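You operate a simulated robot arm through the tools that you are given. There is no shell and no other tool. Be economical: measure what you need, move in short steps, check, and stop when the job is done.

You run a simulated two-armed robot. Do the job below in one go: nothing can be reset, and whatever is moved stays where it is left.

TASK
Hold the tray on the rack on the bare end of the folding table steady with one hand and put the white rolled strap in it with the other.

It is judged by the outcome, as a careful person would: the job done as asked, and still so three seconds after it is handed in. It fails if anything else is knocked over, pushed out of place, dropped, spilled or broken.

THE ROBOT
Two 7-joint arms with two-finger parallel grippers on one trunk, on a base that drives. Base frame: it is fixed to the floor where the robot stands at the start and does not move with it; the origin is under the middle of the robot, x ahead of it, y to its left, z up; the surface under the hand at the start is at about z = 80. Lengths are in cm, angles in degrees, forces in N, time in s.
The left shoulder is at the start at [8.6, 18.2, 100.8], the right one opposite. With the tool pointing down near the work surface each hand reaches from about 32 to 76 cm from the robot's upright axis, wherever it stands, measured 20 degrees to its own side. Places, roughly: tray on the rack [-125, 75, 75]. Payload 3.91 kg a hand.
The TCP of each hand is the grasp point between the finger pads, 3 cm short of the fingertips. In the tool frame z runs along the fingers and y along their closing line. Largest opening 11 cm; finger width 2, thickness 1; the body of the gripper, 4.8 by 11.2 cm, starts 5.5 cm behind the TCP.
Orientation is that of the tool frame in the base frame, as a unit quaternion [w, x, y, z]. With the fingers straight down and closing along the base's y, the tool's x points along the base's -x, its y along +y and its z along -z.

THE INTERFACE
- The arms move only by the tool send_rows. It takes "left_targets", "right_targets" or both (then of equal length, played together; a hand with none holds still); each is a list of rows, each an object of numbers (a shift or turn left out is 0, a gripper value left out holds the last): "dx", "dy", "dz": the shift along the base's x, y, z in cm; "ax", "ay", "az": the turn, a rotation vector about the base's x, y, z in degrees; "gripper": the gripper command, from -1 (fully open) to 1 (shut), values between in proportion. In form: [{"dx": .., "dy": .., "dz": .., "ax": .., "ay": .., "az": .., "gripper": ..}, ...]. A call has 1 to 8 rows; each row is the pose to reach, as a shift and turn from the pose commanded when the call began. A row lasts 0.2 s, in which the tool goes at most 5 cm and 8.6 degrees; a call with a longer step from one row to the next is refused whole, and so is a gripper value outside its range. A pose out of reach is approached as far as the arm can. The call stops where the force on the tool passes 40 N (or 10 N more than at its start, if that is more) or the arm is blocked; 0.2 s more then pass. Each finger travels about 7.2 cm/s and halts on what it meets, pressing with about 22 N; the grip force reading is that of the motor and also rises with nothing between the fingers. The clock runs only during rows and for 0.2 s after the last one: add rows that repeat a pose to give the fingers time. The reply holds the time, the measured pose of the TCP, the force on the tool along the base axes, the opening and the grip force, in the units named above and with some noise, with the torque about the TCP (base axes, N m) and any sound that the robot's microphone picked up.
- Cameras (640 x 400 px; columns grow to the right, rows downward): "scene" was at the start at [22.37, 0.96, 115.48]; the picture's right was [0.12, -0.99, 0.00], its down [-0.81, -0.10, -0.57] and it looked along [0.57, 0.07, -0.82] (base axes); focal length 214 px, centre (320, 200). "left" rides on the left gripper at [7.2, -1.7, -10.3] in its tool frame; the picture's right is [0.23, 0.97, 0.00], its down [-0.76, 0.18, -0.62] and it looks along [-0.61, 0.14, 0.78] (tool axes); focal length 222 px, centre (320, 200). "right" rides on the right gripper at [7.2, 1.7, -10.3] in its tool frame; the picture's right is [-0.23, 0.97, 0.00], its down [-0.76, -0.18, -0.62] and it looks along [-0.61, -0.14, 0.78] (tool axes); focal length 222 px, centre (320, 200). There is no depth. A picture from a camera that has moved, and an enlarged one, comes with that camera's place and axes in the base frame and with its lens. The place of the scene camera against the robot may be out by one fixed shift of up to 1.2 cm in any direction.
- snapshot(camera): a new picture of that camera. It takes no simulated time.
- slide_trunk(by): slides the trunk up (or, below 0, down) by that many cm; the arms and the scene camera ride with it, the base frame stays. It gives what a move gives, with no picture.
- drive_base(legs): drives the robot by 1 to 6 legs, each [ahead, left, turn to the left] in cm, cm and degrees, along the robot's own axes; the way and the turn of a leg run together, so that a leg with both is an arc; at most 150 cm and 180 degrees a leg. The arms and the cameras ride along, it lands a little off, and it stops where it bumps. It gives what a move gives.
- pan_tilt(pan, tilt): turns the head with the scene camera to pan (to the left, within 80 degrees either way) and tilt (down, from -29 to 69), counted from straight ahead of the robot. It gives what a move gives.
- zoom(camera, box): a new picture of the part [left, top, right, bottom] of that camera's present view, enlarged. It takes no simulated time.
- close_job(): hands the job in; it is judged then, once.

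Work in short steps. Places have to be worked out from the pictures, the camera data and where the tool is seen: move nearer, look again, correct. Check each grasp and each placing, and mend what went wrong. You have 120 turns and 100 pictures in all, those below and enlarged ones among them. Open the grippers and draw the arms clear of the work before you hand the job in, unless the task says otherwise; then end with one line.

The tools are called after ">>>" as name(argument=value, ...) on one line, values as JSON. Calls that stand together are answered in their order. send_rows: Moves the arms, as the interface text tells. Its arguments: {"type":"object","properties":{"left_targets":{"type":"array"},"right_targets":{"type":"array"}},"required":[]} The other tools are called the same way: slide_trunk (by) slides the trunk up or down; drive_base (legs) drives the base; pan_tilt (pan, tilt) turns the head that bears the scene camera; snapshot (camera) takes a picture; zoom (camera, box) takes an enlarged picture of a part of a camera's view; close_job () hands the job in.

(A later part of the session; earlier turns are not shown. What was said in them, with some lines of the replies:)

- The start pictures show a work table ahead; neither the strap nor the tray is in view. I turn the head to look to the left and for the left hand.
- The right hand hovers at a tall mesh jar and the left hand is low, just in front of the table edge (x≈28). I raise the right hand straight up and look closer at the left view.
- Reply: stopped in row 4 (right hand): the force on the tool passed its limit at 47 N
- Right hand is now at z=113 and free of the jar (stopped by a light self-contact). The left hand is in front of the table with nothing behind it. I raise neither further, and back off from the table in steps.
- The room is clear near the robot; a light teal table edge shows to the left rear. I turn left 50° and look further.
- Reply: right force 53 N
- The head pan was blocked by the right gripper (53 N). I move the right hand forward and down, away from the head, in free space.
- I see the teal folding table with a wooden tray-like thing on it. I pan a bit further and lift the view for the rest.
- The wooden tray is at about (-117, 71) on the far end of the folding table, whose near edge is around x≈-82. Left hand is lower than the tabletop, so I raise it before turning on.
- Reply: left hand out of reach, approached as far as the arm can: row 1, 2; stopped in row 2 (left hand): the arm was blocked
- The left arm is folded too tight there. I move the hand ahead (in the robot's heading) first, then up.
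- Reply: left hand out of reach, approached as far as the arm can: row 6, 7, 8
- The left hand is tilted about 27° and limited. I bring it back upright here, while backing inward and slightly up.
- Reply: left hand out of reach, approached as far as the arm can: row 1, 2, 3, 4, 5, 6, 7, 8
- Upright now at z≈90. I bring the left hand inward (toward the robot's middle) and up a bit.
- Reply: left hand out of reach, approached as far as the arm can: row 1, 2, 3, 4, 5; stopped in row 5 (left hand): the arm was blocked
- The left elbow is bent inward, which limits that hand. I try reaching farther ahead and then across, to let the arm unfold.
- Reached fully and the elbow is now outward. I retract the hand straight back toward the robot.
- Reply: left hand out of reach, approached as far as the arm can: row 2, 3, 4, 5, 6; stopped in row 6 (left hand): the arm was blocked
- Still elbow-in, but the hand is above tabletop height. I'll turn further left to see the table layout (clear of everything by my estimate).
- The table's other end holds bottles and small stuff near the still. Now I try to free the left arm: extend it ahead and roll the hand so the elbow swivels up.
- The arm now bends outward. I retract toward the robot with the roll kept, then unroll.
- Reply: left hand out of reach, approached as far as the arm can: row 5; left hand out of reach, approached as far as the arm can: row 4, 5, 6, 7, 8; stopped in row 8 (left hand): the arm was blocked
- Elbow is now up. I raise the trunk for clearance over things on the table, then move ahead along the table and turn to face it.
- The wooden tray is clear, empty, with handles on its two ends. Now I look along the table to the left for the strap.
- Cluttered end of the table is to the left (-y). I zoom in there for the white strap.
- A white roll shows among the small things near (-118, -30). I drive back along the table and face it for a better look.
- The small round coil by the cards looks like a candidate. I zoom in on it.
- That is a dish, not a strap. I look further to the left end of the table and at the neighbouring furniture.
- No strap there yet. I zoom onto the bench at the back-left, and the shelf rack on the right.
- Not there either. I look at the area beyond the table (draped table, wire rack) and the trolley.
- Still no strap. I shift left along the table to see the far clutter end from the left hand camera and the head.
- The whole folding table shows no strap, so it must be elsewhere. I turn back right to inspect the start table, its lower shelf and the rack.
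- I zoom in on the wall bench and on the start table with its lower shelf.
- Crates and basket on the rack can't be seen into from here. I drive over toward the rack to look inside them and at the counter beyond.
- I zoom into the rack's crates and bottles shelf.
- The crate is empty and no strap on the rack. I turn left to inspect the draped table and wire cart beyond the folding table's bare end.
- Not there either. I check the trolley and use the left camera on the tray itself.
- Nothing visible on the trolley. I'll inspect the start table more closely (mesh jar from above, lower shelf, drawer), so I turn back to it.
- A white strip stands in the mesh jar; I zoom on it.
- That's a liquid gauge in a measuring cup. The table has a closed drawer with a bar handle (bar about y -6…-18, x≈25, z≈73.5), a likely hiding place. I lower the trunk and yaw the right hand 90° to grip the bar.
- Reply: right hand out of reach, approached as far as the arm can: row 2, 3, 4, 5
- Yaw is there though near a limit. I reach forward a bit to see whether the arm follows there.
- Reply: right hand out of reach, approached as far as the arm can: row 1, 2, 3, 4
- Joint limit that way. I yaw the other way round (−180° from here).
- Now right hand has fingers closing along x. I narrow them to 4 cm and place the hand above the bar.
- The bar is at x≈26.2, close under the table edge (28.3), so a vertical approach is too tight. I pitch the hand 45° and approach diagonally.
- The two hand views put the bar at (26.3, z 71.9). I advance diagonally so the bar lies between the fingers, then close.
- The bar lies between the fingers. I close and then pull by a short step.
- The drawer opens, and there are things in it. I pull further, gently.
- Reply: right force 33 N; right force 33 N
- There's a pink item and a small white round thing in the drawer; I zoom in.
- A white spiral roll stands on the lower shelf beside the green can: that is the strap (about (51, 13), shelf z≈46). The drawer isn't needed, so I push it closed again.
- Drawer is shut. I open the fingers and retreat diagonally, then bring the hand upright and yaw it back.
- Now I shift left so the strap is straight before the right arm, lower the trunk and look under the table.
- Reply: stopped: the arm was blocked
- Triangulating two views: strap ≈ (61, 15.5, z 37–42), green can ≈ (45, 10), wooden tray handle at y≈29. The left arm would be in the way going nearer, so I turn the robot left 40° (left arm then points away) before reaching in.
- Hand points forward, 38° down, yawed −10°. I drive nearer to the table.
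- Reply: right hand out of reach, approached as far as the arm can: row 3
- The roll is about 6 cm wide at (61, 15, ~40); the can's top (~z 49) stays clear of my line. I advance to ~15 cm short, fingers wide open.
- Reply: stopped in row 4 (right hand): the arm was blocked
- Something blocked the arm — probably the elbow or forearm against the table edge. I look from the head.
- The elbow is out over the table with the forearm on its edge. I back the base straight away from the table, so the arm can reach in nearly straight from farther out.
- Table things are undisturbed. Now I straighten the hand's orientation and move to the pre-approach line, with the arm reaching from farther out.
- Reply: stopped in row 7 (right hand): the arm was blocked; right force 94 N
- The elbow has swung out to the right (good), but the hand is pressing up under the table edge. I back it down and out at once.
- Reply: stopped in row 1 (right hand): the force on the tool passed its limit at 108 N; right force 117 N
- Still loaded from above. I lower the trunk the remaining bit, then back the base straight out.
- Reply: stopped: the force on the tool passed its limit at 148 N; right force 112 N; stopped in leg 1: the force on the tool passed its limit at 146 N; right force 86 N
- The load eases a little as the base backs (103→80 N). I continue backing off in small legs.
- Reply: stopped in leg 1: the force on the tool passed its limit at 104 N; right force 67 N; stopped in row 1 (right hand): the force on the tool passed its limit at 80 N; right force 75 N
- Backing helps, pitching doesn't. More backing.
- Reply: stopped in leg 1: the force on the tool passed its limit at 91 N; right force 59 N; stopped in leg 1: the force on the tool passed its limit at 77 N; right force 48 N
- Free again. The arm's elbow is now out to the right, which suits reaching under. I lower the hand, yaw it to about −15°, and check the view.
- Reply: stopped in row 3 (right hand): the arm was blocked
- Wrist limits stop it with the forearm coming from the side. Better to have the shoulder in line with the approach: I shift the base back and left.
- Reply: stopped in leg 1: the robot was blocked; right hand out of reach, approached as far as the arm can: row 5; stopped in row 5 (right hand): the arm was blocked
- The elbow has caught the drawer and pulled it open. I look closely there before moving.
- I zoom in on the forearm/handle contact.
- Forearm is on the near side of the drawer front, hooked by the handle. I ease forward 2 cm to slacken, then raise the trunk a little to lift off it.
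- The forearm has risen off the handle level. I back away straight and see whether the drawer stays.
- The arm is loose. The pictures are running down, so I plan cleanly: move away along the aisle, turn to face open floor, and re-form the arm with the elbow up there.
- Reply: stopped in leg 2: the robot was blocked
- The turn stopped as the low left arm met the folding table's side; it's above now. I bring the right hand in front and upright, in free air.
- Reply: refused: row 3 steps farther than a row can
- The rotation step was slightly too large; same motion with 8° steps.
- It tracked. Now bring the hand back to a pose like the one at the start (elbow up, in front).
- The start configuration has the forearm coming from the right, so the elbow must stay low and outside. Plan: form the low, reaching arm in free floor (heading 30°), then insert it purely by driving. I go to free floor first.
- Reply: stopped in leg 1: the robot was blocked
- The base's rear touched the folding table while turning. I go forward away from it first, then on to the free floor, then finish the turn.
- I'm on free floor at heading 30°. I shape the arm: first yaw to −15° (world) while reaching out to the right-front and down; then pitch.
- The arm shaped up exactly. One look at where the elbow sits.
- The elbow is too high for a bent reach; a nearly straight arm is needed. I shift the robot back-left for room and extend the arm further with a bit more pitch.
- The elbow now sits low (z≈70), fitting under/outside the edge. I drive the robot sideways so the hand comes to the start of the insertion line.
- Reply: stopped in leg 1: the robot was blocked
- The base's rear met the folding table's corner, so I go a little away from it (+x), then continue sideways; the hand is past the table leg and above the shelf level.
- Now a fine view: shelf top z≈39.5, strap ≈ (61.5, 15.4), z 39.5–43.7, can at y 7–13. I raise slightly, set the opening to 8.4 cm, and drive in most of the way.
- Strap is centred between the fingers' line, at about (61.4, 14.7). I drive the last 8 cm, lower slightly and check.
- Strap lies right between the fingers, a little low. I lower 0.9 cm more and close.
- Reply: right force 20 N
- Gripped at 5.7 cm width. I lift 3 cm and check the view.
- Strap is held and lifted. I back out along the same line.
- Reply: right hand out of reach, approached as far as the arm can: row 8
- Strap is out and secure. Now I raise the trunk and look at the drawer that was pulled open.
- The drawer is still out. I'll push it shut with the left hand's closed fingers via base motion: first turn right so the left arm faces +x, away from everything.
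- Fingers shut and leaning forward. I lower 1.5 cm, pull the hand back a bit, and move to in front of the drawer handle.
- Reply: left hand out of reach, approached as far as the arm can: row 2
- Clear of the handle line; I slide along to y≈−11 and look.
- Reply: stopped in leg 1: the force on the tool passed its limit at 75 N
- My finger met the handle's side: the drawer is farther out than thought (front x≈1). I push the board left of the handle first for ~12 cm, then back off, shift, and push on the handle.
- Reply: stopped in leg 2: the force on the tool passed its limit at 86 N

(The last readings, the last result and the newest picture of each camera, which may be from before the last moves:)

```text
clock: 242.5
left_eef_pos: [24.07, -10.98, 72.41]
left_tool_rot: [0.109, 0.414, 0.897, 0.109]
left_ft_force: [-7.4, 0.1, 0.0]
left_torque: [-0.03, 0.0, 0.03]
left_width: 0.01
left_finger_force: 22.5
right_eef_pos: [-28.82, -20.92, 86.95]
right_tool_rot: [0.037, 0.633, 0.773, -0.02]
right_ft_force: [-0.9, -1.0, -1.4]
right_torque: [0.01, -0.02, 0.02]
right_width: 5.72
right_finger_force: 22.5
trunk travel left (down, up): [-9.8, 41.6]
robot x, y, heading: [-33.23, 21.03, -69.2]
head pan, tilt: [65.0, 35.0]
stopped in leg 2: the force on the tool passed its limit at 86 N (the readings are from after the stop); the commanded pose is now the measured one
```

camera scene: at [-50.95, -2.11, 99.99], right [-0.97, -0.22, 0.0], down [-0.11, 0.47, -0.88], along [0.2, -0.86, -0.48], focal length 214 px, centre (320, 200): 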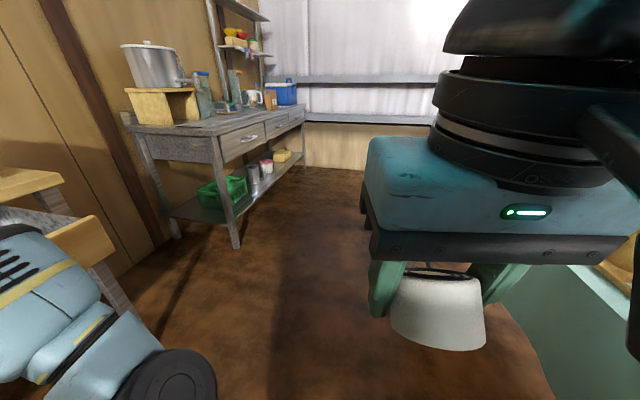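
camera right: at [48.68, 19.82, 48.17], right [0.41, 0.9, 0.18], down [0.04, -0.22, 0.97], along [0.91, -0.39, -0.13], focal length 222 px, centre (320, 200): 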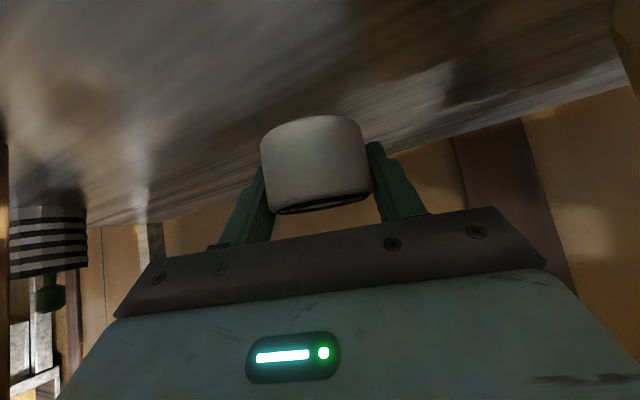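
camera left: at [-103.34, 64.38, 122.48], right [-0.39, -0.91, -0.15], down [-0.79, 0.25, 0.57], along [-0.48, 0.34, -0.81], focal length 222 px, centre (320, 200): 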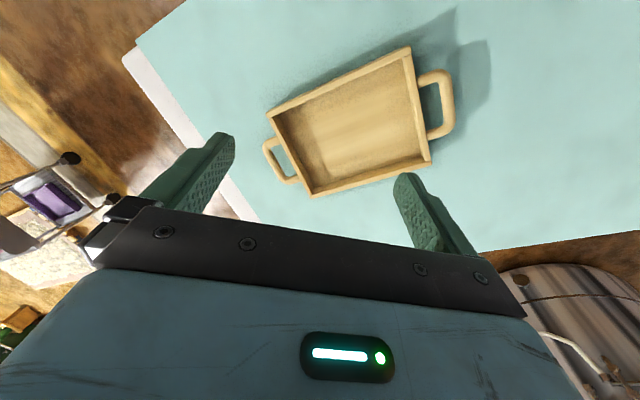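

Drawer closed (bar back at its closed position). I retreat, raise the trunk well clear, then go and face the tray end of the folding table.

>>> drive_base(legs=[[-6.4, -16.8, 0]])

>>> slide_trunk(by=25)

>>> drive_base(legs=[[-57, 21.5, 0], [0, 0, -110.8]])

>>> pan_tilt(pan=0, tilt=48)

>>> snapshot(camera="scene")

```text
clock: 244.6
left_eef_pos: [6.22, -11.17, 72.38]
left_tool_rot: [0.11, 0.414, 0.897, 0.109]
left_ft_force: [-0.5, 0.0, 1.0]
left_torque: [0.04, 0.02, -0.02]
left_width: 0.02
left_finger_force: 22.6
right_eef_pos: [-46.6, -21.08, 86.88]
right_tool_rot: [0.038, 0.632, 0.774, -0.021]
right_ft_force: [-0.1, 0.2, -1.7]
right_torque: [0.0, -0.04, -0.02]
right_width: 5.75
right_finger_force: 21.6
trunk travel left (down, up): [-9.8, 41.6]
robot x, y, heading: [-51.1, 20.77, -68.4]
head pan, tilt: [65.0, 35.0]
```

```text
clock: 245.7
left_eef_pos: [5.95, -11.03, 81.54]
left_tool_rot: [0.112, 0.417, 0.896, 0.104]
left_ft_force: [-0.1, 0.1, -0.1]
left_torque: [-0.01, -0.04, 0.0]
left_width: 0.0
left_finger_force: 22.1
right_eef_pos: [-46.39, -20.83, 95.7]
right_tool_rot: [0.045, 0.643, 0.764, -0.027]
right_ft_force: [49.4, -11.4, -40.0]
right_torque: [-2.39, 5.34, -4.58]
right_width: 5.74
right_finger_force: 21.8
trunk travel left (down, up): [-18.6, 32.9]
robot x, y, heading: [-51.57, 20.88, -68.7]
head pan, tilt: [65.0, 35.0]
stopped: the force on the tool passed its limit at 106 N (the readings are from after the stop); the commanded pose is now the measured one
```

```text
clock: 252.8
left_eef_pos: [-87.12, 26.74, 82.43]
left_tool_rot: [0.154, 0.939, 0.307, -0.021]
left_ft_force: [0.2, -0.8, -0.3]
left_torque: [-0.01, 0.01, 0.01]
left_width: 0.0
left_finger_force: 22.1
right_eef_pos: [-93.54, 79.96, 95.49]
right_tool_rot: [0.011, 0.998, 0.042, -0.054]
right_ft_force: [-17.9, -45.9, -18.4]
right_torque: [5.46, -0.41, -4.46]
right_width: 5.74
right_finger_force: 22.4
trunk travel left (down, up): [-18.6, 32.9]
robot x, y, heading: [-51.64, 81.05, -162.6]
head pan, tilt: [65.0, 35.0]
stopped in leg 2: the force on the tool passed its limit at 77 N (the readings are from after the stop); the commanded pose is now the measured one
```

```text
clock: 254.1
left_eef_pos: [-87.24, 26.89, 82.51]
left_tool_rot: [0.155, 0.939, 0.308, -0.02]
left_ft_force: [-0.1, -0.4, 0.5]
left_torque: [-0.02, -0.02, 0.0]
left_width: 0.01
left_finger_force: 22.6
right_eef_pos: [-93.65, 80.34, 95.57]
right_tool_rot: [0.011, 0.998, 0.043, -0.052]
right_ft_force: [0.3, 0.3, -1.7]
right_torque: [-0.01, 0.02, 0.0]
right_width: 5.74
right_finger_force: 22.0
trunk travel left (down, up): [-18.6, 32.9]
robot x, y, heading: [-51.56, 81.51, -163.1]
head pan, tilt: [0.0, 48.0]
```

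```text
5 pictures are left
camera scene: at [-74.32, 71.0, 108.21], right [-0.68, 0.73, 0.0], down [0.51, 0.48, -0.72], along [-0.53, -0.49, -0.7], focal length 214 px, centre (320, 200)
```

scene: 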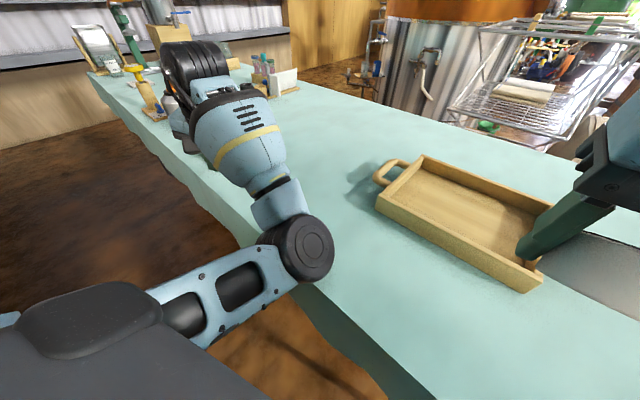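

Strap still held; the tray is unmoved: x −125…−105, y 59…85, left handle bar at about (−115.5, 55). I raise the trunk, move the right hand forward off the head, and finish the turn.

>>> send_rows(right_targets=[{"dx": -4}, {"dx": -8, "dz": 1}, {"dx": -12, "dz": 2}])

>>> slide_trunk(by=14)

>>> drive_base(legs=[[0, 0, -16.9]])

```text
clock: 254.9
left_eef_pos: [-87.26, 26.8, 82.6]
left_tool_rot: [0.156, 0.938, 0.308, -0.021]
left_ft_force: [0.4, 0.2, -0.4]
left_torque: [-0.01, 0.0, -0.02]
left_width: 0.0
left_finger_force: 21.9
right_eef_pos: [-106.26, 81.5, 98.3]
right_tool_rot: [0.011, 0.997, 0.045, -0.054]
right_ft_force: [-0.2, -0.6, -2.1]
right_torque: [0.02, -0.03, 0.0]
right_width: 5.72
right_finger_force: 22.0
right hand out of reach, approached as far as the arm can: row 3
trunk travel left (down, up): [-18.6, 32.9]
robot x, y, heading: [-51.38, 81.78, -163.1]
head pan, tilt: [0.0, 48.0]
```

```text
clock: 256.6
left_eef_pos: [-87.8, 26.55, 95.88]
left_tool_rot: [0.155, 0.939, 0.307, -0.014]
left_ft_force: [-0.4, -0.4, 0.1]
left_torque: [0.0, 0.01, 0.01]
left_width: 0.0
left_finger_force: 22.0
right_eef_pos: [-103.94, 82.25, 116.39]
right_tool_rot: [0.025, 0.993, 0.044, -0.105]
right_ft_force: [-0.1, 0.2, -1.6]
right_torque: [0.01, 0.02, -0.02]
right_width: 5.73
right_finger_force: 21.6
trunk travel left (down, up): [-32.6, 18.9]
robot x, y, heading: [-52.03, 81.34, -162.8]
head pan, tilt: [0.0, 48.0]
```

```text
clock: 258.0
left_eef_pos: [-102.51, 39.79, 96.04]
left_tool_rot: [0.151, 0.975, 0.162, -0.039]
left_ft_force: [0.1, -0.9, -0.1]
left_torque: [0.01, 0.02, 0.03]
left_width: 0.01
left_finger_force: 22.3
right_eef_pos: [-101.35, 97.9, 116.31]
right_tool_rot: [0.01, 0.988, -0.107, -0.108]
right_ft_force: [0.6, -0.2, -1.0]
right_torque: [-0.02, 0.02, 0.02]
right_width: 5.72
right_finger_force: 21.8
trunk travel left (down, up): [-32.6, 18.9]
robot x, y, heading: [-51.52, 81.8, 179.7]
head pan, tilt: [0.0, 48.0]
```

I level the left hand, align it so that the fingers close along y, open it to ~5 cm and bring it above the tray's left handle.

>>> send_rows(left_targets=[{"ax": 6, "ay": -0.5, "gripper": 0.09}, {"ax": 12, "ay": -1}, {"ax": 17.9, "ay": -1.6}])

>>> send_rows(left_targets=[{"az": -4.5, "dx": -3.2, "dy": 3.7}, {"az": -9, "dx": -6.4, "dy": 7.5}, {"az": -13.5, "dx": -9.7, "dy": 11.2}, {"az": -17.8, "dx": -13, "dy": 15}, {"az": -17.8, "dx": -13, "dy": 15}])

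>>> snapshot(camera="left")

```text
clock: 258.8
left_eef_pos: [-102.41, 39.77, 95.96]
left_tool_rot: [-0.001, 0.987, 0.164, 0.0]
left_ft_force: [0.7, -0.5, -0.9]
left_torque: [0.0, -0.01, 0.0]
left_width: 5.01
left_finger_force: 0.0
right_eef_pos: [-101.31, 97.89, 116.43]
right_tool_rot: [0.009, 0.988, -0.107, -0.108]
right_ft_force: [0.3, -0.3, -1.8]
right_torque: [-0.02, 0.03, 0.0]
right_width: 5.73
right_finger_force: 22.2
trunk travel left (down, up): [-32.6, 18.9]
robot x, y, heading: [-51.5, 81.47, 179.6]
head pan, tilt: [0.0, 48.0]
```

```text
refused: row 4 steps farther than a row can; nothing moved
```

```text
4 pictures are left
camera left: at [-96.24, 43.71, 106.34], right [0.53, -0.85, 0.0], down [-0.66, -0.42, 0.62], along [-0.53, -0.33, -0.78], focal length 222 px, centre (320, 200)
```

left: 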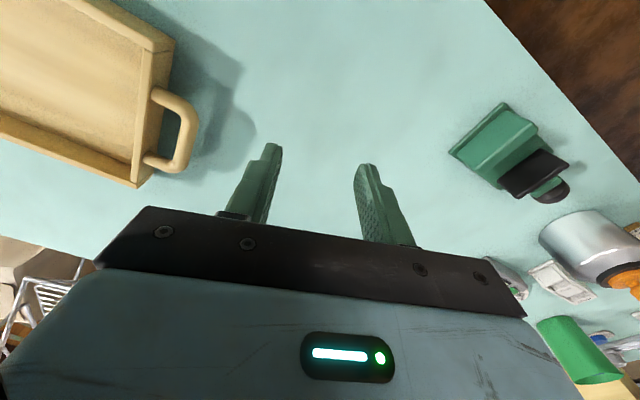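

Handle centre is about (−117, 53), tray wall at y≈56. I set the opening to 3 cm and bring the hand above it with smaller steps.

>>> send_rows(left_targets=[{"az": -4, "dx": -3, "dy": 2.6, "gripper": 0.4545}, {"az": -8, "dx": -6, "dy": 5.2}, {"az": -12, "dx": -9, "dy": 7.9}, {"az": -16, "dx": -12, "dy": 10.5}, {"az": -18.9, "dx": -14.8, "dy": 13.1}, {"az": -18.9, "dx": -14.8, "dy": 13.1, "dz": -4}, {"az": -18.9, "dx": -14.8, "dy": 13.1, "dz": -8}])

>>> snapshot(camera="left")

```text
clock: 260.4
left_eef_pos: [-117.27, 52.96, 88.01]
left_tool_rot: [0.0, 1.0, 0.0, 0.0]
left_ft_force: [0.6, 0.6, 0.0]
left_torque: [-0.01, -0.02, 0.02]
left_width: 2.99
left_finger_force: 0.1
right_eef_pos: [-101.18, 97.73, 116.29]
right_tool_rot: [0.009, 0.988, -0.107, -0.108]
right_ft_force: [0.6, 0.4, -1.2]
right_torque: [-0.03, 0.06, 0.01]
right_width: 5.73
right_finger_force: 22.3
trunk travel left (down, up): [-32.6, 18.9]
robot x, y, heading: [-51.39, 81.67, 180.0]
head pan, tilt: [0.0, 48.0]
```

```text
3 pictures are left
camera left: at [-109.99, 54.69, 98.34], right [0.23, -0.97, 0.0], down [-0.76, -0.18, 0.62], along [-0.61, -0.14, -0.78], focal length 222 px, centre (320, 200)
```

left: 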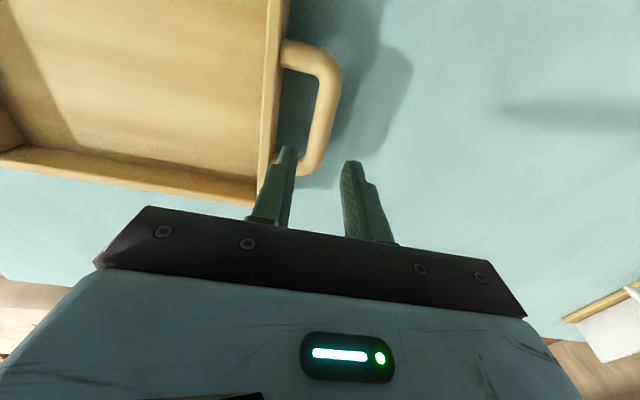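

The bar lies at y≈52.9, z≈78, right between the fingers. I lower onto it and close gently.

>>> send_rows(left_targets=[{"dz": -3}, {"dz": -6}, {"dz": -8}, {"dz": -9.3}, {"dz": -9.3, "gripper": 1}, {"dz": -9.3, "gripper": 1}, {"dz": -9.3, "gripper": 1}])

```text
clock: 262.0
left_eef_pos: [-117.27, 53.01, 78.82]
left_tool_rot: [0.0, 1.0, 0.0, 0.001]
left_ft_force: [-0.7, -2.9, -0.3]
left_torque: [0.1, 0.21, 0.18]
left_width: 1.95
left_finger_force: 22.3
right_eef_pos: [-101.46, 97.78, 116.28]
right_tool_rot: [0.009, 0.988, -0.106, -0.109]
right_ft_force: [-0.3, -0.3, -1.0]
right_torque: [-0.03, 0.02, 0.01]
right_width: 5.72
right_finger_force: 22.2
trunk travel left (down, up): [-32.6, 18.9]
robot x, y, heading: [-51.64, 81.47, 179.8]
head pan, tilt: [0.0, 48.0]
```

Tray handle is gripped (1.95 cm). Now the right hand goes over the tray's right half, at height, pitching forward so the strap comes down nearly flat.

>>> send_rows(right_targets=[{"dx": -2.1, "dy": -3, "dz": -1, "ay": 4}, {"dx": -4.2, "dy": -6, "dz": -3, "ay": 8}, {"dx": -6.3, "dy": -9, "dz": -5, "ay": 12}, {"dx": -8.4, "dy": -12, "dz": -7, "ay": 16}, {"dx": -10.5, "dy": -15, "dz": -9, "ay": 20}, {"dx": -12.6, "dy": -18, "dz": -11, "ay": 20}, {"dx": -14.8, "dy": -20.8, "dz": -13, "ay": 20}, {"dx": -14.8, "dy": -20.8, "dz": -17, "ay": 20}])

```text
clock: 263.8
left_eef_pos: [-117.37, 53.03, 78.65]
left_tool_rot: [0.0, 1.0, 0.0, 0.001]
left_ft_force: [0.5, -1.2, -0.5]
left_torque: [0.11, 0.28, 0.09]
left_width: 1.95
left_finger_force: 21.9
right_eef_pos: [-110.08, 95.2, 104.31]
right_tool_rot: [0.027, 0.954, -0.103, -0.279]
right_ft_force: [-0.9, -0.6, -0.9]
right_torque: [0.0, 0.01, 0.0]
right_width: 5.72
right_finger_force: 22.3
right hand out of reach, approached as far as the arm can: row 1, 2, 3, 4, 5, 6, 7, 8
trunk travel left (down, up): [-32.6, 18.9]
robot x, y, heading: [-51.78, 81.45, 179.8]
head pan, tilt: [0.0, 48.0]
```

It lags behind the command (reach limit at this height). I lower while keeping the target, a bit less across.

>>> send_rows(right_targets=[{"dz": -2.5, "dy": 1}, {"dz": -5, "dy": 2}, {"dz": -7.5, "dy": 3}, {"dz": -9, "dy": 3}, {"dz": -9, "dy": 3}])

```text
clock: 265.0
left_eef_pos: [-117.38, 53.15, 78.68]
left_tool_rot: [0.0, 1.0, 0.0, 0.001]
left_ft_force: [0.2, -1.1, 0.6]
left_torque: [-0.01, 0.09, 0.09]
left_width: 1.99
left_finger_force: 22.3
right_eef_pos: [-109.92, 98.3, 95.26]
right_tool_rot: [0.027, 0.955, -0.104, -0.277]
right_ft_force: [-0.2, -0.1, -1.4]
right_torque: [0.01, -0.02, -0.04]
right_width: 5.73
right_finger_force: 21.5
trunk travel left (down, up): [-32.6, 18.9]
robot x, y, heading: [-51.4, 81.86, 179.7]
head pan, tilt: [0.0, 48.0]
```

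Now at (−110, 98, 95), reachable. I move across toward the tray in small steps at this height.

>>> send_rows(right_targets=[{"dy": -4}, {"dy": -8}, {"dy": -12}, {"dy": -16, "dx": -1}, {"dy": -19, "dx": -2}])

```text
clock: 266.2
left_eef_pos: [-117.34, 53.03, 78.71]
left_tool_rot: [-0.001, 1.0, 0.001, 0.001]
left_ft_force: [0.4, -1.0, 0.1]
left_torque: [0.15, 0.17, 0.04]
left_width: 1.96
left_finger_force: 22.1
right_eef_pos: [-107.84, 93.5, 94.82]
right_tool_rot: [0.028, 0.955, -0.103, -0.277]
right_ft_force: [0.5, 0.1, -1.8]
right_torque: [-0.03, 0.01, 0.02]
right_width: 5.74
right_finger_force: 21.7
right hand out of reach, approached as far as the arm can: row 2, 3, 4, 5
trunk travel left (down, up): [-32.6, 18.9]
robot x, y, heading: [-51.53, 81.48, 180.0]
head pan, tilt: [0.0, 48.0]
```

The arm is limited inward in this orientation. I yaw the hand to the left so that it follows the arm, then try across again.

>>> send_rows(right_targets=[{"az": 7}, {"az": 14}, {"az": 21}, {"az": 28}, {"az": 28, "dy": -4}, {"az": 28, "dy": -8}, {"az": 28, "dy": -12}, {"az": 28, "dy": -15}])

```text
clock: 268.0
left_eef_pos: [-117.35, 53.08, 78.68]
left_tool_rot: [0.001, 1.0, -0.001, 0.001]
left_ft_force: [1.0, -0.5, 0.2]
left_torque: [-0.04, 0.04, 0.01]
left_width: 1.96
left_finger_force: 21.8
right_eef_pos: [-107.89, 89.12, 94.68]
right_tool_rot: [0.093, 0.952, 0.13, -0.262]
right_ft_force: [0.1, 0.2, -1.3]
right_torque: [0.01, -0.01, 0.02]
right_width: 5.73
right_finger_force: 22.1
right hand out of reach, approached as far as the arm can: row 6, 7, 8
trunk travel left (down, up): [-32.6, 18.9]
robot x, y, heading: [-51.66, 81.89, 179.6]
head pan, tilt: [0.0, 48.0]
```

That gained some. More yaw and a bit more reach ahead.

>>> send_rows(right_targets=[{"az": 7, "dx": -2}, {"az": 14, "dx": -4}, {"az": 21, "dx": -6, "dy": -2}, {"az": 25, "dx": -8, "dy": -5}, {"az": 25, "dx": -9, "dy": -8}, {"az": 25, "dx": -9, "dy": -11}])

```text
clock: 269.4
left_eef_pos: [-117.37, 52.95, 78.62]
left_tool_rot: [-0.001, 1.0, 0.0, 0.001]
left_ft_force: [1.7, 2.2, -0.6]
left_torque: [0.03, 0.05, 0.0]
left_width: 1.96
left_finger_force: 21.9
right_eef_pos: [-110.34, 87.96, 93.14]
right_tool_rot: [0.149, 0.9, 0.334, -0.236]
right_ft_force: [0.6, -0.2, -1.4]
right_torque: [-0.01, 0.01, -0.01]
right_width: 5.73
right_finger_force: 21.9
right hand out of reach, approached as far as the arm can: row 2, 3, 4, 5, 6
trunk travel left (down, up): [-32.6, 18.9]
robot x, y, heading: [-51.55, 81.53, 179.9]
head pan, tilt: [0.0, 48.0]
```

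The pitched pose is what limits it. I return the hand to upright and straight, then move across.

>>> send_rows(right_targets=[{"ax": 6.4, "ay": -4.9}, {"ax": 12.8, "ay": -9.8}, {"ax": 19.2, "ay": -14.7}, {"ax": 25.8, "ay": -19.7}])

>>> send_rows(right_targets=[{"az": -7}, {"az": -14}, {"az": -21}, {"az": -28, "dy": -2}, {"az": -28, "dy": -5}, {"az": -28, "dy": -8}, {"az": -28, "dy": -11}])

```text
clock: 270.4
left_eef_pos: [-117.41, 53.07, 78.63]
left_tool_rot: [0.001, 1.0, 0.0, 0.001]
left_ft_force: [-0.1, -3.1, -0.1]
left_torque: [0.12, -0.2, -0.1]
left_width: 1.93
left_finger_force: 21.7
right_eef_pos: [-106.73, 98.2, 93.35]
right_tool_rot: [0.0, 0.938, 0.346, 0.002]
right_ft_force: [0.7, -0.3, -1.9]
right_torque: [-0.02, 0.01, 0.03]
right_width: 5.73
right_finger_force: 21.7
right hand out of reach, approached as far as the arm can: row 1, 2, 3, 4
trunk travel left (down, up): [-32.6, 18.9]
robot x, y, heading: [-51.48, 81.7, 179.8]
head pan, tilt: [0.0, 48.0]
```

```text
clock: 272.0
left_eef_pos: [-117.43, 53.05, 78.8]
left_tool_rot: [0.0, 1.0, 0.0, 0.001]
left_ft_force: [0.7, -0.8, 0.1]
left_torque: [0.05, 0.24, 0.0]
left_width: 1.97
left_finger_force: 22.3
right_eef_pos: [-104.16, 96.56, 92.36]
right_tool_rot: [-0.001, 0.994, 0.11, 0.0]
right_ft_force: [0.7, 0.4, -1.6]
right_torque: [-0.03, 0.0, 0.02]
right_width: 5.72
right_finger_force: 21.6
right hand out of reach, approached as far as the arm can: row 4, 5, 6, 7
trunk travel left (down, up): [-32.6, 18.9]
robot x, y, heading: [-51.43, 81.4, 179.9]
head pan, tilt: [0.0, 48.0]
```

The right arm works naturally only to its own side. I'll re-stand the robot about 11 cm to the left (−y): release the handle, lift, shift the base, then regrip at the known spot.

>>> send_rows(left_targets=[{"gripper": 0.4545}, {"gripper": 0.4545}, {"dz": 3}, {"dz": 6}, {"dz": 9.5}])

>>> drive_base(legs=[[4, 11.5, 0]])

>>> send_rows(left_targets=[{"dx": 1.3, "dy": 3.8}, {"dx": 2.6, "dy": 7.6}, {"dx": 4, "dy": 11.5}, {"dx": 4, "dy": 11.5}])

```text
clock: 273.2
left_eef_pos: [-117.34, 53.04, 88.26]
left_tool_rot: [0.0, 1.0, 0.0, 0.0]
left_ft_force: [0.7, -0.4, 0.6]
left_torque: [0.02, 0.0, 0.04]
left_width: 3.0
left_finger_force: 0.1
right_eef_pos: [-104.06, 96.77, 92.41]
right_tool_rot: [0.0, 0.994, 0.11, -0.001]
right_ft_force: [0.2, 0.7, -1.6]
right_torque: [-0.02, -0.01, 0.03]
right_width: 5.73
right_finger_force: 22.2
trunk travel left (down, up): [-32.6, 18.9]
robot x, y, heading: [-51.65, 81.32, 180.0]
head pan, tilt: [0.0, 48.0]
```

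```text
clock: 274.8
left_eef_pos: [-121.41, 41.73, 88.19]
left_tool_rot: [0.0, 1.0, 0.0, 0.001]
left_ft_force: [-0.9, 0.0, -0.3]
left_torque: [0.0, -0.04, -0.06]
left_width: 3.0
left_finger_force: 0.1
right_eef_pos: [-108.25, 85.53, 92.27]
right_tool_rot: [-0.001, 0.994, 0.111, 0.0]
right_ft_force: [0.1, -0.2, -1.3]
right_torque: [0.04, 0.01, -0.01]
right_width: 5.74
right_finger_force: 22.1
trunk travel left (down, up): [-32.6, 18.9]
robot x, y, heading: [-55.46, 70.38, 179.7]
head pan, tilt: [0.0, 48.0]
```

```text
clock: 275.8
left_eef_pos: [-120.95, 51.08, 86.87]
left_tool_rot: [0.004, 1.0, 0.012, -0.002]
left_ft_force: [-1.1, -0.8, -0.5]
left_torque: [-0.02, 0.02, -0.01]
left_width: 3.0
left_finger_force: 0.0
left hand out of reach, approached as far as the arm can: row 2, 3, 4
right_eef_pos: [-108.2, 85.49, 92.25]
right_tool_rot: [-0.001, 0.994, 0.111, 0.0]
right_ft_force: [0.7, 1.1, -1.4]
right_torque: [-0.03, 0.04, 0.03]
right_width: 5.73
right_finger_force: 22.0
trunk travel left (down, up): [-32.6, 18.9]
robot x, y, heading: [-55.87, 70.16, 179.9]
head pan, tilt: [0.0, 48.0]
```

Nearly there: being nearer to the table narrows the spacing needed. I drive 4.5 cm closer and bring the left hand back to the handle's near part.

>>> drive_base(legs=[[4.3, 0, 0]])

>>> send_rows(left_targets=[{"dx": 3.5, "dy": 0.5}, {"dx": 7, "dy": 1.2}, {"dx": 10, "dy": 2}, {"dx": 10, "dy": 2}])

```text
clock: 276.7
left_eef_pos: [-125.29, 51.17, 86.54]
left_tool_rot: [0.005, 1.0, 0.01, 0.001]
left_ft_force: [-0.1, 0.9, 0.2]
left_torque: [0.0, 0.0, -0.03]
left_width: 2.99
left_finger_force: 0.1
right_eef_pos: [-112.63, 85.49, 92.25]
right_tool_rot: [-0.001, 0.994, 0.111, 0.0]
right_ft_force: [-0.9, -0.5, -1.8]
right_torque: [0.02, -0.04, 0.0]
right_width: 5.71
right_finger_force: 21.8
trunk travel left (down, up): [-32.6, 18.9]
robot x, y, heading: [-60.33, 70.46, 179.7]
head pan, tilt: [0.0, 48.0]
```

```text
clock: 277.7
left_eef_pos: [-122.89, 50.04, 82.88]
left_tool_rot: [0.011, 1.0, 0.022, -0.002]
left_ft_force: [0.1, -0.8, -0.3]
left_torque: [-0.02, 0.01, 0.0]
left_width: 2.99
left_finger_force: 0.0
left hand out of reach, approached as far as the arm can: row 1, 2, 3, 4
right_eef_pos: [-112.64, 85.51, 92.21]
right_tool_rot: [-0.001, 0.994, 0.11, 0.0]
right_ft_force: [0.6, 0.8, -2.0]
right_torque: [0.01, 0.04, -0.04]
right_width: 5.72
right_finger_force: 22.4
trunk travel left (down, up): [-32.6, 18.9]
robot x, y, heading: [-59.93, 70.47, 179.6]
head pan, tilt: [0.0, 48.0]
```

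Left prefers a longer reach. I raise it, back off 4.4 cm and shift slightly, then position above the handle's far part.

>>> send_rows(left_targets=[{"dz": 3}, {"dz": 6}])

>>> drive_base(legs=[[-4.6, -2.2, 0]])

>>> send_rows(left_targets=[{"dx": -0.5, "dy": 0.4}, {"dx": -1, "dy": 0.8}, {"dx": -1, "dy": 0.8}])

```text
clock: 278.3
left_eef_pos: [-125.04, 49.56, 87.14]
left_tool_rot: [0.013, 1.0, 0.02, 0.005]
left_ft_force: [0.2, -0.1, 0.2]
left_torque: [-0.04, -0.02, -0.02]
left_width: 3.0
left_finger_force: 0.0
left hand out of reach, approached as far as the arm can: row 1, 2
right_eef_pos: [-112.52, 85.54, 92.23]
right_tool_rot: [-0.001, 0.994, 0.111, -0.001]
right_ft_force: [-0.3, -0.2, -0.2]
right_torque: [-0.02, 0.01, -0.02]
right_width: 5.76
right_finger_force: 22.0
trunk travel left (down, up): [-32.6, 18.9]
robot x, y, heading: [-59.85, 70.32, 179.8]
head pan, tilt: [0.0, 48.0]
```

```text
clock: 279.3
left_eef_pos: [-120.39, 51.69, 87.37]
left_tool_rot: [0.011, 1.0, 0.022, 0.001]
left_ft_force: [0.6, 0.2, 0.0]
left_torque: [-0.01, 0.01, 0.01]
left_width: 2.98
left_finger_force: 0.1
right_eef_pos: [-107.86, 87.71, 92.32]
right_tool_rot: [0.0, 0.994, 0.11, 0.001]
right_ft_force: [0.5, -0.2, -1.2]
right_torque: [-0.03, 0.04, -0.04]
right_width: 5.74
right_finger_force: 22.0
trunk travel left (down, up): [-32.6, 18.9]
robot x, y, heading: [-54.84, 72.35, 179.7]
head pan, tilt: [0.0, 48.0]
```

```text
clock: 280.1
left_eef_pos: [-121.54, 52.68, 87.5]
left_tool_rot: [0.01, 1.0, 0.022, 0.002]
left_ft_force: [-0.1, 0.0, 0.4]
left_torque: [0.01, 0.0, 0.03]
left_width: 3.01
left_finger_force: 0.0
right_eef_pos: [-107.99, 87.72, 92.24]
right_tool_rot: [-0.001, 0.994, 0.11, 0.0]
right_ft_force: [0.5, -0.1, -0.8]
right_torque: [0.0, -0.02, -0.01]
right_width: 5.71
right_finger_force: 22.0
trunk travel left (down, up): [-32.6, 18.9]
robot x, y, heading: [-55.16, 72.9, 179.6]
head pan, tilt: [0.0, 48.0]
```

Left is above the bar. Before gripping, I test the right hand's reach: pitch it forward and move over the tray's right part.

>>> send_rows(right_targets=[{"ax": -1.75, "ay": 7.8}, {"ax": -3.5, "ay": 15.6}, {"ax": -5.2, "ay": 23.4}, {"ax": -7, "ay": 31.2}, {"ax": -7, "ay": 31.2, "dx": -2, "dy": -3}, {"ax": -7, "ay": 31.2, "dx": -4, "dy": -6}, {"ax": -7, "ay": 31.2, "dx": -4.5, "dy": -8}])

>>> send_rows(left_targets=[{"dx": 1, "dy": 0.2}, {"dx": 2.2, "dy": 0.4}, {"dx": 2.2, "dy": 0.4}])

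```text
clock: 281.7
left_eef_pos: [-121.4, 52.53, 87.59]
left_tool_rot: [0.01, 1.0, 0.022, 0.001]
left_ft_force: [0.8, -0.1, -0.3]
left_torque: [0.03, -0.01, 0.01]
left_width: 2.99
left_finger_force: 0.1
right_eef_pos: [-111.87, 82.36, 92.34]
right_tool_rot: [0.03, 0.955, 0.106, -0.274]
right_ft_force: [0.3, 1.4, -1.4]
right_torque: [0.02, 0.0, -0.01]
right_width: 5.73
right_finger_force: 22.1
right hand out of reach, approached as far as the arm can: row 6, 7
trunk travel left (down, up): [-32.6, 18.9]
robot x, y, heading: [-55.36, 72.83, 179.8]
head pan, tilt: [0.0, 48.0]
```

```text
clock: 282.5
left_eef_pos: [-120.35, 51.2, 87.19]
left_tool_rot: [0.015, 0.999, 0.033, -0.001]
left_ft_force: [-0.2, 0.5, 0.4]
left_torque: [0.01, -0.01, 0.03]
left_width: 2.99
left_finger_force: 0.1
left hand out of reach, approached as far as the arm can: row 2, 3
right_eef_pos: [-111.88, 82.52, 92.08]
right_tool_rot: [0.03, 0.956, 0.105, -0.273]
right_ft_force: [-0.9, 0.9, -1.0]
right_torque: [0.02, 0.02, 0.02]
right_width: 5.72
right_finger_force: 22.3
trunk travel left (down, up): [-32.6, 18.9]
robot x, y, heading: [-55.07, 72.81, 179.7]
head pan, tilt: [0.0, 48.0]
```

Both are within a centimetre or two. Yawing each hand inward gains that: left −12°, right +15°.

>>> send_rows(left_targets=[{"az": -6}, {"az": -12}, {"az": -12, "dx": 0.6, "dy": 0.9}, {"az": -12, "dx": 1.2, "dy": 1.8}, {"az": -12, "dx": 1.2, "dy": 1.8}], right_targets=[{"az": 7}, {"az": 14}, {"az": 16, "dy": -1}, {"az": 16, "dy": -2.2}, {"az": 16, "dy": -2.8}])

```text
clock: 283.7
left_eef_pos: [-120.44, 52.76, 86.77]
left_tool_rot: [0.015, 0.997, -0.071, -0.001]
left_ft_force: [0.3, 0.5, -0.4]
left_torque: [-0.03, -0.04, 0.02]
left_width: 3.01
left_finger_force: 0.1
left hand out of reach, approached as far as the arm can: row 3, 4, 5
right_eef_pos: [-112.11, 80.08, 92.16]
right_tool_rot: [0.067, 0.932, 0.237, -0.267]
right_ft_force: [0.1, -0.5, -1.1]
right_torque: [0.03, -0.06, 0.0]
right_width: 5.72
right_finger_force: 22.1
right hand out of reach, approached as far as the arm can: row 5
trunk travel left (down, up): [-32.6, 18.9]
robot x, y, heading: [-55.06, 72.4, 179.6]
head pan, tilt: [0.0, 48.0]
```

Good. A 1.6 cm step back puts the left hand on the straight part of the bar. Then I lower and grip.

>>> drive_base(legs=[[-1.7, 0, 0]])

>>> send_rows(left_targets=[{"dz": -1.5}, {"dz": -3}])

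```text
clock: 284.4
left_eef_pos: [-118.63, 52.77, 86.53]
left_tool_rot: [0.016, 0.997, -0.071, 0.001]
left_ft_force: [-0.1, 0.1, -0.3]
left_torque: [0.0, 0.02, 0.01]
left_width: 3.01
left_finger_force: 0.1
right_eef_pos: [-110.33, 80.25, 92.2]
right_tool_rot: [0.067, 0.931, 0.238, -0.268]
right_ft_force: [0.5, 0.3, -1.3]
right_torque: [-0.01, 0.0, 0.02]
right_width: 5.74
right_finger_force: 22.0
trunk travel left (down, up): [-32.6, 18.9]
robot x, y, heading: [-53.57, 72.49, 179.7]
head pan, tilt: [0.0, 48.0]
```

```text
clock: 285.0
left_eef_pos: [-118.66, 52.98, 83.53]
left_tool_rot: [0.016, 0.997, -0.071, 0.002]
left_ft_force: [-0.3, 0.0, -0.5]
left_torque: [-0.01, 0.0, 0.0]
left_width: 2.99
left_finger_force: 0.0
right_eef_pos: [-110.43, 80.2, 92.17]
right_tool_rot: [0.067, 0.932, 0.237, -0.266]
right_ft_force: [0.1, -0.3, -1.0]
right_torque: [0.07, -0.02, 0.01]
right_width: 5.73
right_finger_force: 22.1
trunk travel left (down, up): [-32.6, 18.9]
robot x, y, heading: [-53.79, 72.59, 179.8]
head pan, tilt: [0.0, 48.0]
```

Tracking well. I lower the rest and close on the bar.

>>> send_rows(left_targets=[{"dz": -1.5}, {"dz": -3}, {"dz": -4.7}, {"dz": -4.7, "gripper": 1}, {"dz": -4.7, "gripper": 1}, {"dz": -4.7, "gripper": 1}])

>>> snapshot(camera="right")

```text
clock: 286.4
left_eef_pos: [-118.88, 52.93, 78.85]
left_tool_rot: [0.016, 0.997, -0.071, 0.0]
left_ft_force: [-1.7, 3.5, 3.9]
left_torque: [0.2, 0.08, 0.4]
left_width: 2.25
left_finger_force: 22.4
right_eef_pos: [-110.37, 80.22, 92.2]
right_tool_rot: [0.067, 0.932, 0.237, -0.267]
right_ft_force: [-0.1, -0.3, -2.2]
right_torque: [-0.02, 0.0, -0.02]
right_width: 5.73
right_finger_force: 22.0
trunk travel left (down, up): [-32.6, 18.9]
robot x, y, heading: [-53.25, 72.78, 179.7]
head pan, tilt: [0.0, 48.0]
```

```text
2 pictures are left
camera right: at [-99.35, 84.37, 97.05], right [0.3, -0.95, 0.12], down [-0.36, 0.0, 0.93], along [-0.88, -0.32, -0.34], focal length 222 px, centre (320, 200)
```

right: 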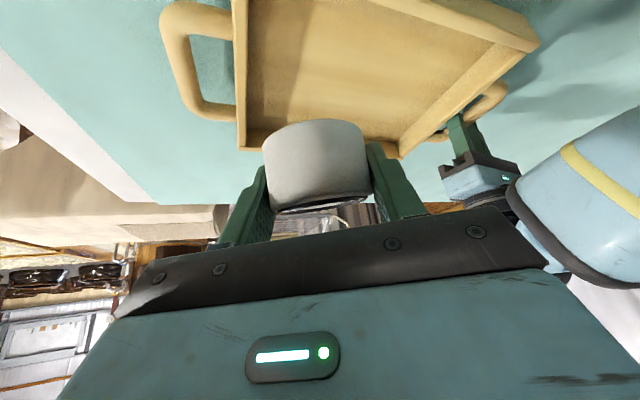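

The left hand holds the handle and the strap hangs over the tray's right part (wall at y≈84). I lower it with a slight shift inward.

>>> send_rows(right_targets=[{"dz": -2.5, "dy": -0.5}, {"dz": -5, "dy": -1}, {"dz": -7.5, "dy": -1.5}, {"dz": -9, "dy": -1.5}])

```text
clock: 287.4
left_eef_pos: [-118.74, 52.74, 78.82]
left_tool_rot: [0.017, 0.997, -0.071, 0.001]
left_ft_force: [-2.4, -2.6, 5.4]
left_torque: [-0.05, -0.01, 0.51]
left_width: 2.2
left_finger_force: 21.8
right_eef_pos: [-110.18, 80.01, 83.93]
right_tool_rot: [0.068, 0.932, 0.237, -0.267]
right_ft_force: [-0.7, -0.4, -1.6]
right_torque: [0.04, 0.0, 0.04]
right_width: 5.73
right_finger_force: 22.4
right hand out of reach, approached as far as the arm can: row 1, 2, 3, 4
trunk travel left (down, up): [-32.6, 18.9]
robot x, y, heading: [-53.49, 72.39, 179.8]
head pan, tilt: [0.0, 48.0]
```

At z≈84, y=80. I go down slowly until contact.

>>> send_rows(right_targets=[{"dz": -1}, {"dz": -2}, {"dz": -2.8}, {"dz": -3.4}, {"dz": -3.8}])

```text
clock: 288.6
left_eef_pos: [-118.71, 52.72, 78.86]
left_tool_rot: [0.015, 0.997, -0.072, 0.0]
left_ft_force: [-3.2, -4.2, 2.7]
left_torque: [-0.15, 0.76, 0.49]
left_width: 2.22
left_finger_force: 22.3
right_eef_pos: [-109.86, 80.37, 80.77]
right_tool_rot: [0.07, 0.93, 0.238, -0.272]
right_ft_force: [-9.6, -0.6, 21.2]
right_torque: [-0.45, -0.44, -0.15]
right_width: 5.87
right_finger_force: 22.4
right hand out of reach, approached as far as the arm can: row 2, 3, 4, 5
trunk travel left (down, up): [-32.6, 18.9]
robot x, y, heading: [-53.39, 72.33, 179.6]
head pan, tilt: [0.0, 48.0]
```

Contact (21 N up). I check with a picture that it's the tray floor.

>>> snapshot(camera="right")

```text
1 pictures are left
camera right: at [-98.77, 84.52, 85.45], right [0.3, -0.95, 0.12], down [-0.35, 0.01, 0.94], along [-0.89, -0.32, -0.33], focal length 222 px, centre (320, 200)
```

right: 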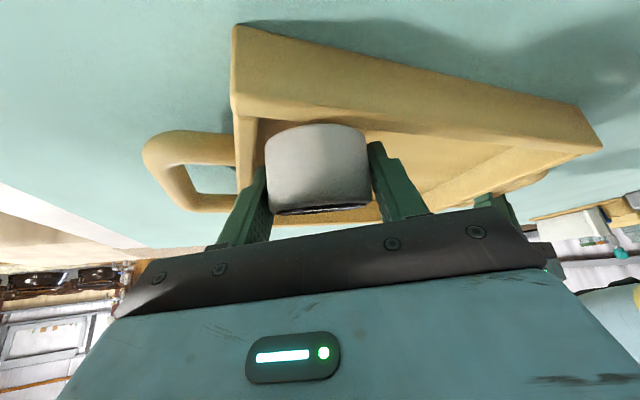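

Strap is inside, close behind the near wall and right wall. I lift a hair, shift 1.5 cm farther in, lower, and release by opening slowly.

>>> send_rows(right_targets=[{"dz": 0.6, "dy": -0.3}, {"dz": 0.8, "dx": -1, "dy": -0.5}, {"dz": 0.8, "dx": -1.8, "dy": -0.8}, {"dz": 0.2, "dx": -1.8, "dy": -0.8}, {"dz": -0.3, "dx": -1.8, "dy": -0.8}])

```text
clock: 289.8
left_eef_pos: [-118.8, 52.94, 78.84]
left_tool_rot: [0.016, 0.997, -0.073, 0.0]
left_ft_force: [-0.9, 0.9, 5.0]
left_torque: [-0.02, 0.15, 0.49]
left_width: 2.19
left_finger_force: 21.9
right_eef_pos: [-110.79, 80.54, 81.27]
right_tool_rot: [0.069, 0.932, 0.238, -0.266]
right_ft_force: [-0.2, 0.6, -1.9]
right_torque: [0.0, 0.01, 0.0]
right_width: 5.85
right_finger_force: 23.1
right hand out of reach, approached as far as the arm can: row 2, 3, 4, 5
trunk travel left (down, up): [-32.6, 18.9]
robot x, y, heading: [-53.67, 72.39, 179.5]
head pan, tilt: [0.0, 48.0]
```

Clear of walls, about half a centimetre above the floor. I lower that and open just enough to let go, then rise.

>>> send_rows(right_targets=[{"dz": -0.4}, {"dz": -0.5, "gripper": -0.1}, {"dz": -0.5, "gripper": -0.2}, {"dz": -0.5, "gripper": -0.25}, {"dz": -0.5, "gripper": -0.25}, {"dz": 0.8}, {"dz": 2.5}, {"dz": 5}])

```text
clock: 291.6
left_eef_pos: [-118.81, 53.25, 78.84]
left_tool_rot: [0.013, 0.997, -0.074, 0.002]
left_ft_force: [3.5, 26.7, 3.9]
left_torque: [0.5, -0.21, 0.42]
left_width: 2.21
left_finger_force: 21.8
right_eef_pos: [-110.81, 80.28, 86.13]
right_tool_rot: [0.07, 0.931, 0.239, -0.266]
right_ft_force: [-3.6, -27.1, -10.6]
right_torque: [-0.98, -0.16, 0.69]
right_width: 5.81
right_finger_force: 0.0
trunk travel left (down, up): [-32.6, 18.9]
robot x, y, heading: [-53.75, 72.58, 179.6]
head pan, tilt: [0.0, 48.0]
```

The opening finger is jammed against the tray's right wall and the tray end may be lifting. I lower back and ease the opening pressure.

>>> send_rows(right_targets=[{"dz": -2}, {"dz": -4}, {"dz": -4.8}, {"dz": -4.8, "gripper": -0.05}, {"dz": -4.8, "gripper": -0.05}])

```text
clock: 292.8
left_eef_pos: [-118.88, 52.81, 78.81]
left_tool_rot: [0.015, 0.997, -0.072, 0.001]
left_ft_force: [0.6, 8.5, -0.4]
left_torque: [0.14, -0.23, 0.46]
left_width: 2.2
left_finger_force: 21.5
right_eef_pos: [-110.98, 80.82, 81.21]
right_tool_rot: [0.066, 0.932, 0.236, -0.267]
right_ft_force: [-0.8, -5.9, -1.7]
right_torque: [-0.22, -0.01, 0.13]
right_width: 5.6
right_finger_force: 0.0
trunk travel left (down, up): [-32.6, 18.9]
robot x, y, heading: [-53.58, 72.72, 179.9]
head pan, tilt: [0.0, 48.0]
```

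Pressure eased. I yaw the hand further (fingers swing off the wall) and shift inward, then open again.

>>> send_rows(right_targets=[{"az": 5, "dy": -0.4}, {"az": 10, "dy": -0.8}, {"az": 15, "dy": -1.2}, {"az": 20, "dy": -1.5}, {"az": 20, "dy": -1.5}])

```text
clock: 294.0
left_eef_pos: [-118.88, 52.72, 78.9]
left_tool_rot: [0.017, 0.997, -0.072, 0.0]
left_ft_force: [-2.4, -2.7, 1.0]
left_torque: [-0.04, 0.11, 0.46]
left_width: 2.18
left_finger_force: 21.8
right_eef_pos: [-110.95, 79.02, 81.31]
right_tool_rot: [0.112, 0.876, 0.395, -0.251]
right_ft_force: [-0.1, -0.4, -0.2]
right_torque: [0.02, -0.01, -0.01]
right_width: 5.75
right_finger_force: 0.0
trunk travel left (down, up): [-32.6, 18.9]
robot x, y, heading: [-53.52, 72.3, 179.8]
head pan, tilt: [0.0, 48.0]
```

Free of the wall now, and the strap's weight no longer shows. I open a bit more and check.

>>> send_rows(right_targets=[{"gripper": -0.15}, {"gripper": -0.25}, {"gripper": -0.25}])

```text
clock: 294.8
left_eef_pos: [-118.89, 52.86, 78.75]
left_tool_rot: [0.016, 0.997, -0.072, 0.001]
left_ft_force: [-2.4, -2.7, 0.5]
left_torque: [-0.08, 0.12, 0.46]
left_width: 2.18
left_finger_force: 22.2
right_eef_pos: [-110.96, 79.1, 81.16]
right_tool_rot: [0.112, 0.876, 0.396, -0.25]
right_ft_force: [0.6, -0.6, -0.5]
right_torque: [-0.03, -0.01, 0.0]
right_width: 6.89
right_finger_force: 0.0
trunk travel left (down, up): [-32.6, 18.9]
robot x, y, heading: [-53.41, 72.3, 179.5]
head pan, tilt: [0.0, 48.0]
```

Open to 6.9 cm with no contact. I raise straight up and watch the forces.

>>> send_rows(right_targets=[{"dz": 1}, {"dz": 3}, {"dz": 6}, {"dz": 10}, {"dz": 14}])

```text
clock: 296.0
left_eef_pos: [-118.68, 52.83, 78.81]
left_tool_rot: [0.016, 0.997, -0.071, 0.001]
left_ft_force: [-0.2, -2.0, 2.2]
left_torque: [0.07, 0.43, 0.47]
left_width: 2.17
left_finger_force: 21.8
right_eef_pos: [-110.83, 78.99, 95.22]
right_tool_rot: [0.112, 0.876, 0.396, -0.25]
right_ft_force: [-0.7, 0.2, 1.1]
right_torque: [0.0, 0.01, -0.01]
right_width: 6.88
right_finger_force: 0.1
trunk travel left (down, up): [-32.6, 18.9]
robot x, y, heading: [-53.58, 72.52, 179.5]
head pan, tilt: [0.0, 48.0]
```

The right hand is empty. I let go of the handle, raise the left hand, and move both hands aside.

>>> send_rows(left_targets=[{"gripper": 0.4}, {"gripper": 0.4}, {"dz": 2}, {"dz": 5}, {"dz": 9}, {"dz": 13}, {"dz": 16}])

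>>> send_rows(right_targets=[{"dz": 3, "dy": 3}, {"dz": 6, "dy": 6}, {"dz": 8, "dy": 10}, {"dz": 9, "dy": 14.5}, {"dz": 9, "dy": 19, "dx": 1}, {"dz": 9, "dy": 23, "dx": 3}], left_targets=[{"dy": -4}, {"dy": -8}, {"dy": -12}, {"dy": -16}, {"dy": -16}, {"dy": -16}])

>>> drive_base(legs=[[-8, 0, 0]])

>>> pan_tilt(pan=0, tilt=42)

>>> snapshot(camera="scene")

```text
clock: 297.6
left_eef_pos: [-120.14, 50.28, 93.58]
left_tool_rot: [0.023, 0.998, -0.057, 0.01]
left_ft_force: [-0.3, 0.4, 0.3]
left_torque: [0.02, 0.04, 0.0]
left_width: 3.27
left_finger_force: 0.1
left hand out of reach, approached as far as the arm can: row 6, 7
right_eef_pos: [-110.74, 78.99, 95.21]
right_tool_rot: [0.112, 0.876, 0.395, -0.252]
right_ft_force: [0.2, -0.5, 0.6]
right_torque: [-0.01, -0.02, 0.02]
right_width: 6.88
right_finger_force: 0.0
trunk travel left (down, up): [-32.6, 18.9]
robot x, y, heading: [-53.02, 72.67, 179.3]
head pan, tilt: [0.0, 48.0]
```

```text
clock: 299.0
left_eef_pos: [-120.11, 36.69, 94.66]
left_tool_rot: [0.017, 0.997, -0.072, -0.001]
left_ft_force: [0.6, 0.3, 0.1]
left_torque: [0.04, 0.07, 0.0]
left_width: 3.31
left_finger_force: 0.1
right_eef_pos: [-104.09, 97.25, 105.13]
right_tool_rot: [0.111, 0.879, 0.39, -0.251]
right_ft_force: [0.1, 0.0, 0.7]
right_torque: [0.0, 0.03, 0.01]
right_width: 6.87
right_finger_force: 0.0
right hand out of reach, approached as far as the arm can: row 4, 5, 6
trunk travel left (down, up): [-32.6, 18.9]
robot x, y, heading: [-53.42, 72.23, 179.7]
head pan, tilt: [0.0, 48.0]
```

```text
clock: 300.1
left_eef_pos: [-112.06, 36.53, 94.56]
left_tool_rot: [0.016, 0.997, -0.072, 0.001]
left_ft_force: [-0.2, 0.9, 0.5]
left_torque: [-0.02, 0.02, 0.01]
left_width: 3.31
left_finger_force: 0.1
right_eef_pos: [-96.42, 96.89, 105.06]
right_tool_rot: [0.111, 0.879, 0.391, -0.252]
right_ft_force: [0.3, 0.1, 0.8]
right_torque: [0.01, 0.0, 0.02]
right_width: 6.88
right_finger_force: 0.1
trunk travel left (down, up): [-32.6, 18.9]
robot x, y, heading: [-45.52, 72.24, 180.0]
head pan, tilt: [0.0, 48.0]
```

```text
clock: 300.8
left_eef_pos: [-112.17, 36.47, 94.56]
left_tool_rot: [0.016, 0.997, -0.071, 0.0]
left_ft_force: [-0.1, 0.4, -0.3]
left_torque: [-0.02, -0.01, 0.01]
left_width: 3.3
left_finger_force: 0.0
right_eef_pos: [-96.38, 96.94, 105.1]
right_tool_rot: [0.111, 0.879, 0.391, -0.25]
right_ft_force: [-0.6, -0.1, -0.5]
right_torque: [0.04, 0.01, 0.02]
right_width: 6.87
right_finger_force: 0.0
trunk travel left (down, up): [-32.6, 18.9]
robot x, y, heading: [-45.48, 72.42, 179.9]
head pan, tilt: [0.0, 42.0]
```

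```text
0 pictures are left
camera scene: at [-67.98, 72.6, 123.05], right [0.0, 1.0, 0.0], down [0.67, 0.0, -0.74], along [-0.74, 0.0, -0.67], focal length 214 px, centre (320, 200)
```

scene: 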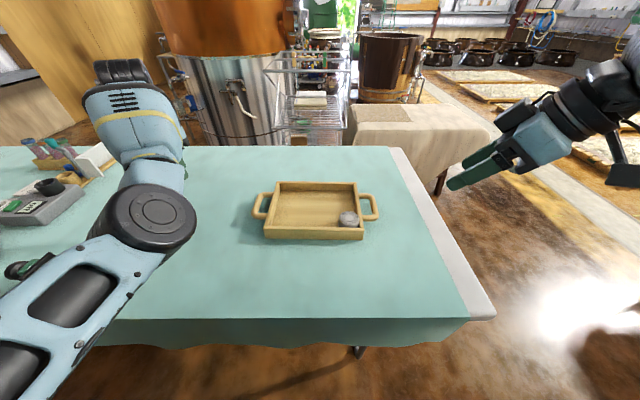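

The strap lies in the tray, the tray stands level. I open both grippers and draw the arms back off the table.

>>> drive_base(legs=[[-12, 0, 0]])

>>> send_rows(left_targets=[{"gripper": -1}, {"gripper": -1}, {"gripper": -1}, {"gripper": -1}], right_targets=[{"gripper": -1}, {"gripper": -1}, {"gripper": -1}, {"gripper": -1}])

>>> close_job()

```text
clock: 302.0
left_eef_pos: [-100.2, 36.43, 94.46]
left_tool_rot: [0.016, 0.997, -0.072, 0.001]
left_ft_force: [0.3, 0.8, 0.0]
left_torque: [-0.02, 0.0, -0.03]
left_width: 3.3
left_finger_force: 0.0
right_eef_pos: [-84.36, 96.8, 105.01]
right_tool_rot: [0.111, 0.878, 0.391, -0.251]
right_ft_force: [0.6, -0.3, 0.2]
right_torque: [0.01, -0.04, 0.01]
right_width: 6.89
right_finger_force: 0.2
trunk travel left (down, up): [-32.6, 18.9]
robot x, y, heading: [-33.53, 72.44, 179.9]
head pan, tilt: [0.0, 42.0]
```

```text
clock: 303.0
left_eef_pos: [-100.07, 36.53, 94.53]
left_tool_rot: [0.015, 0.997, -0.071, 0.0]
left_ft_force: [-0.4, -0.1, -0.6]
left_torque: [0.01, 0.01, 0.02]
left_width: 11.01
left_finger_force: 0.1
right_eef_pos: [-84.41, 96.8, 105.0]
right_tool_rot: [0.111, 0.878, 0.391, -0.251]
right_ft_force: [0.0, -0.5, 0.1]
right_torque: [0.0, 0.01, 0.02]
right_width: 11.02
right_finger_force: 0.0
trunk travel left (down, up): [-32.6, 18.9]
robot x, y, heading: [-33.44, 72.47, 180.0]
head pan, tilt: [0.0, 42.0]
```

```text
The job is handed in.
```

The white rolled strap is in the tray: the left hand held the handle while the right set it down, though the tray's right end may have lifted briefly when a finger jammed on its wall. My last picture shows the tray level; on the way I opened the start table's drawer once while searching, my elbow later dragged it open, and I pushed it shut by feel (no picture afterwards), and the robot bumped or pressed the start table and the folding table several times, with nothing seen knocked over.
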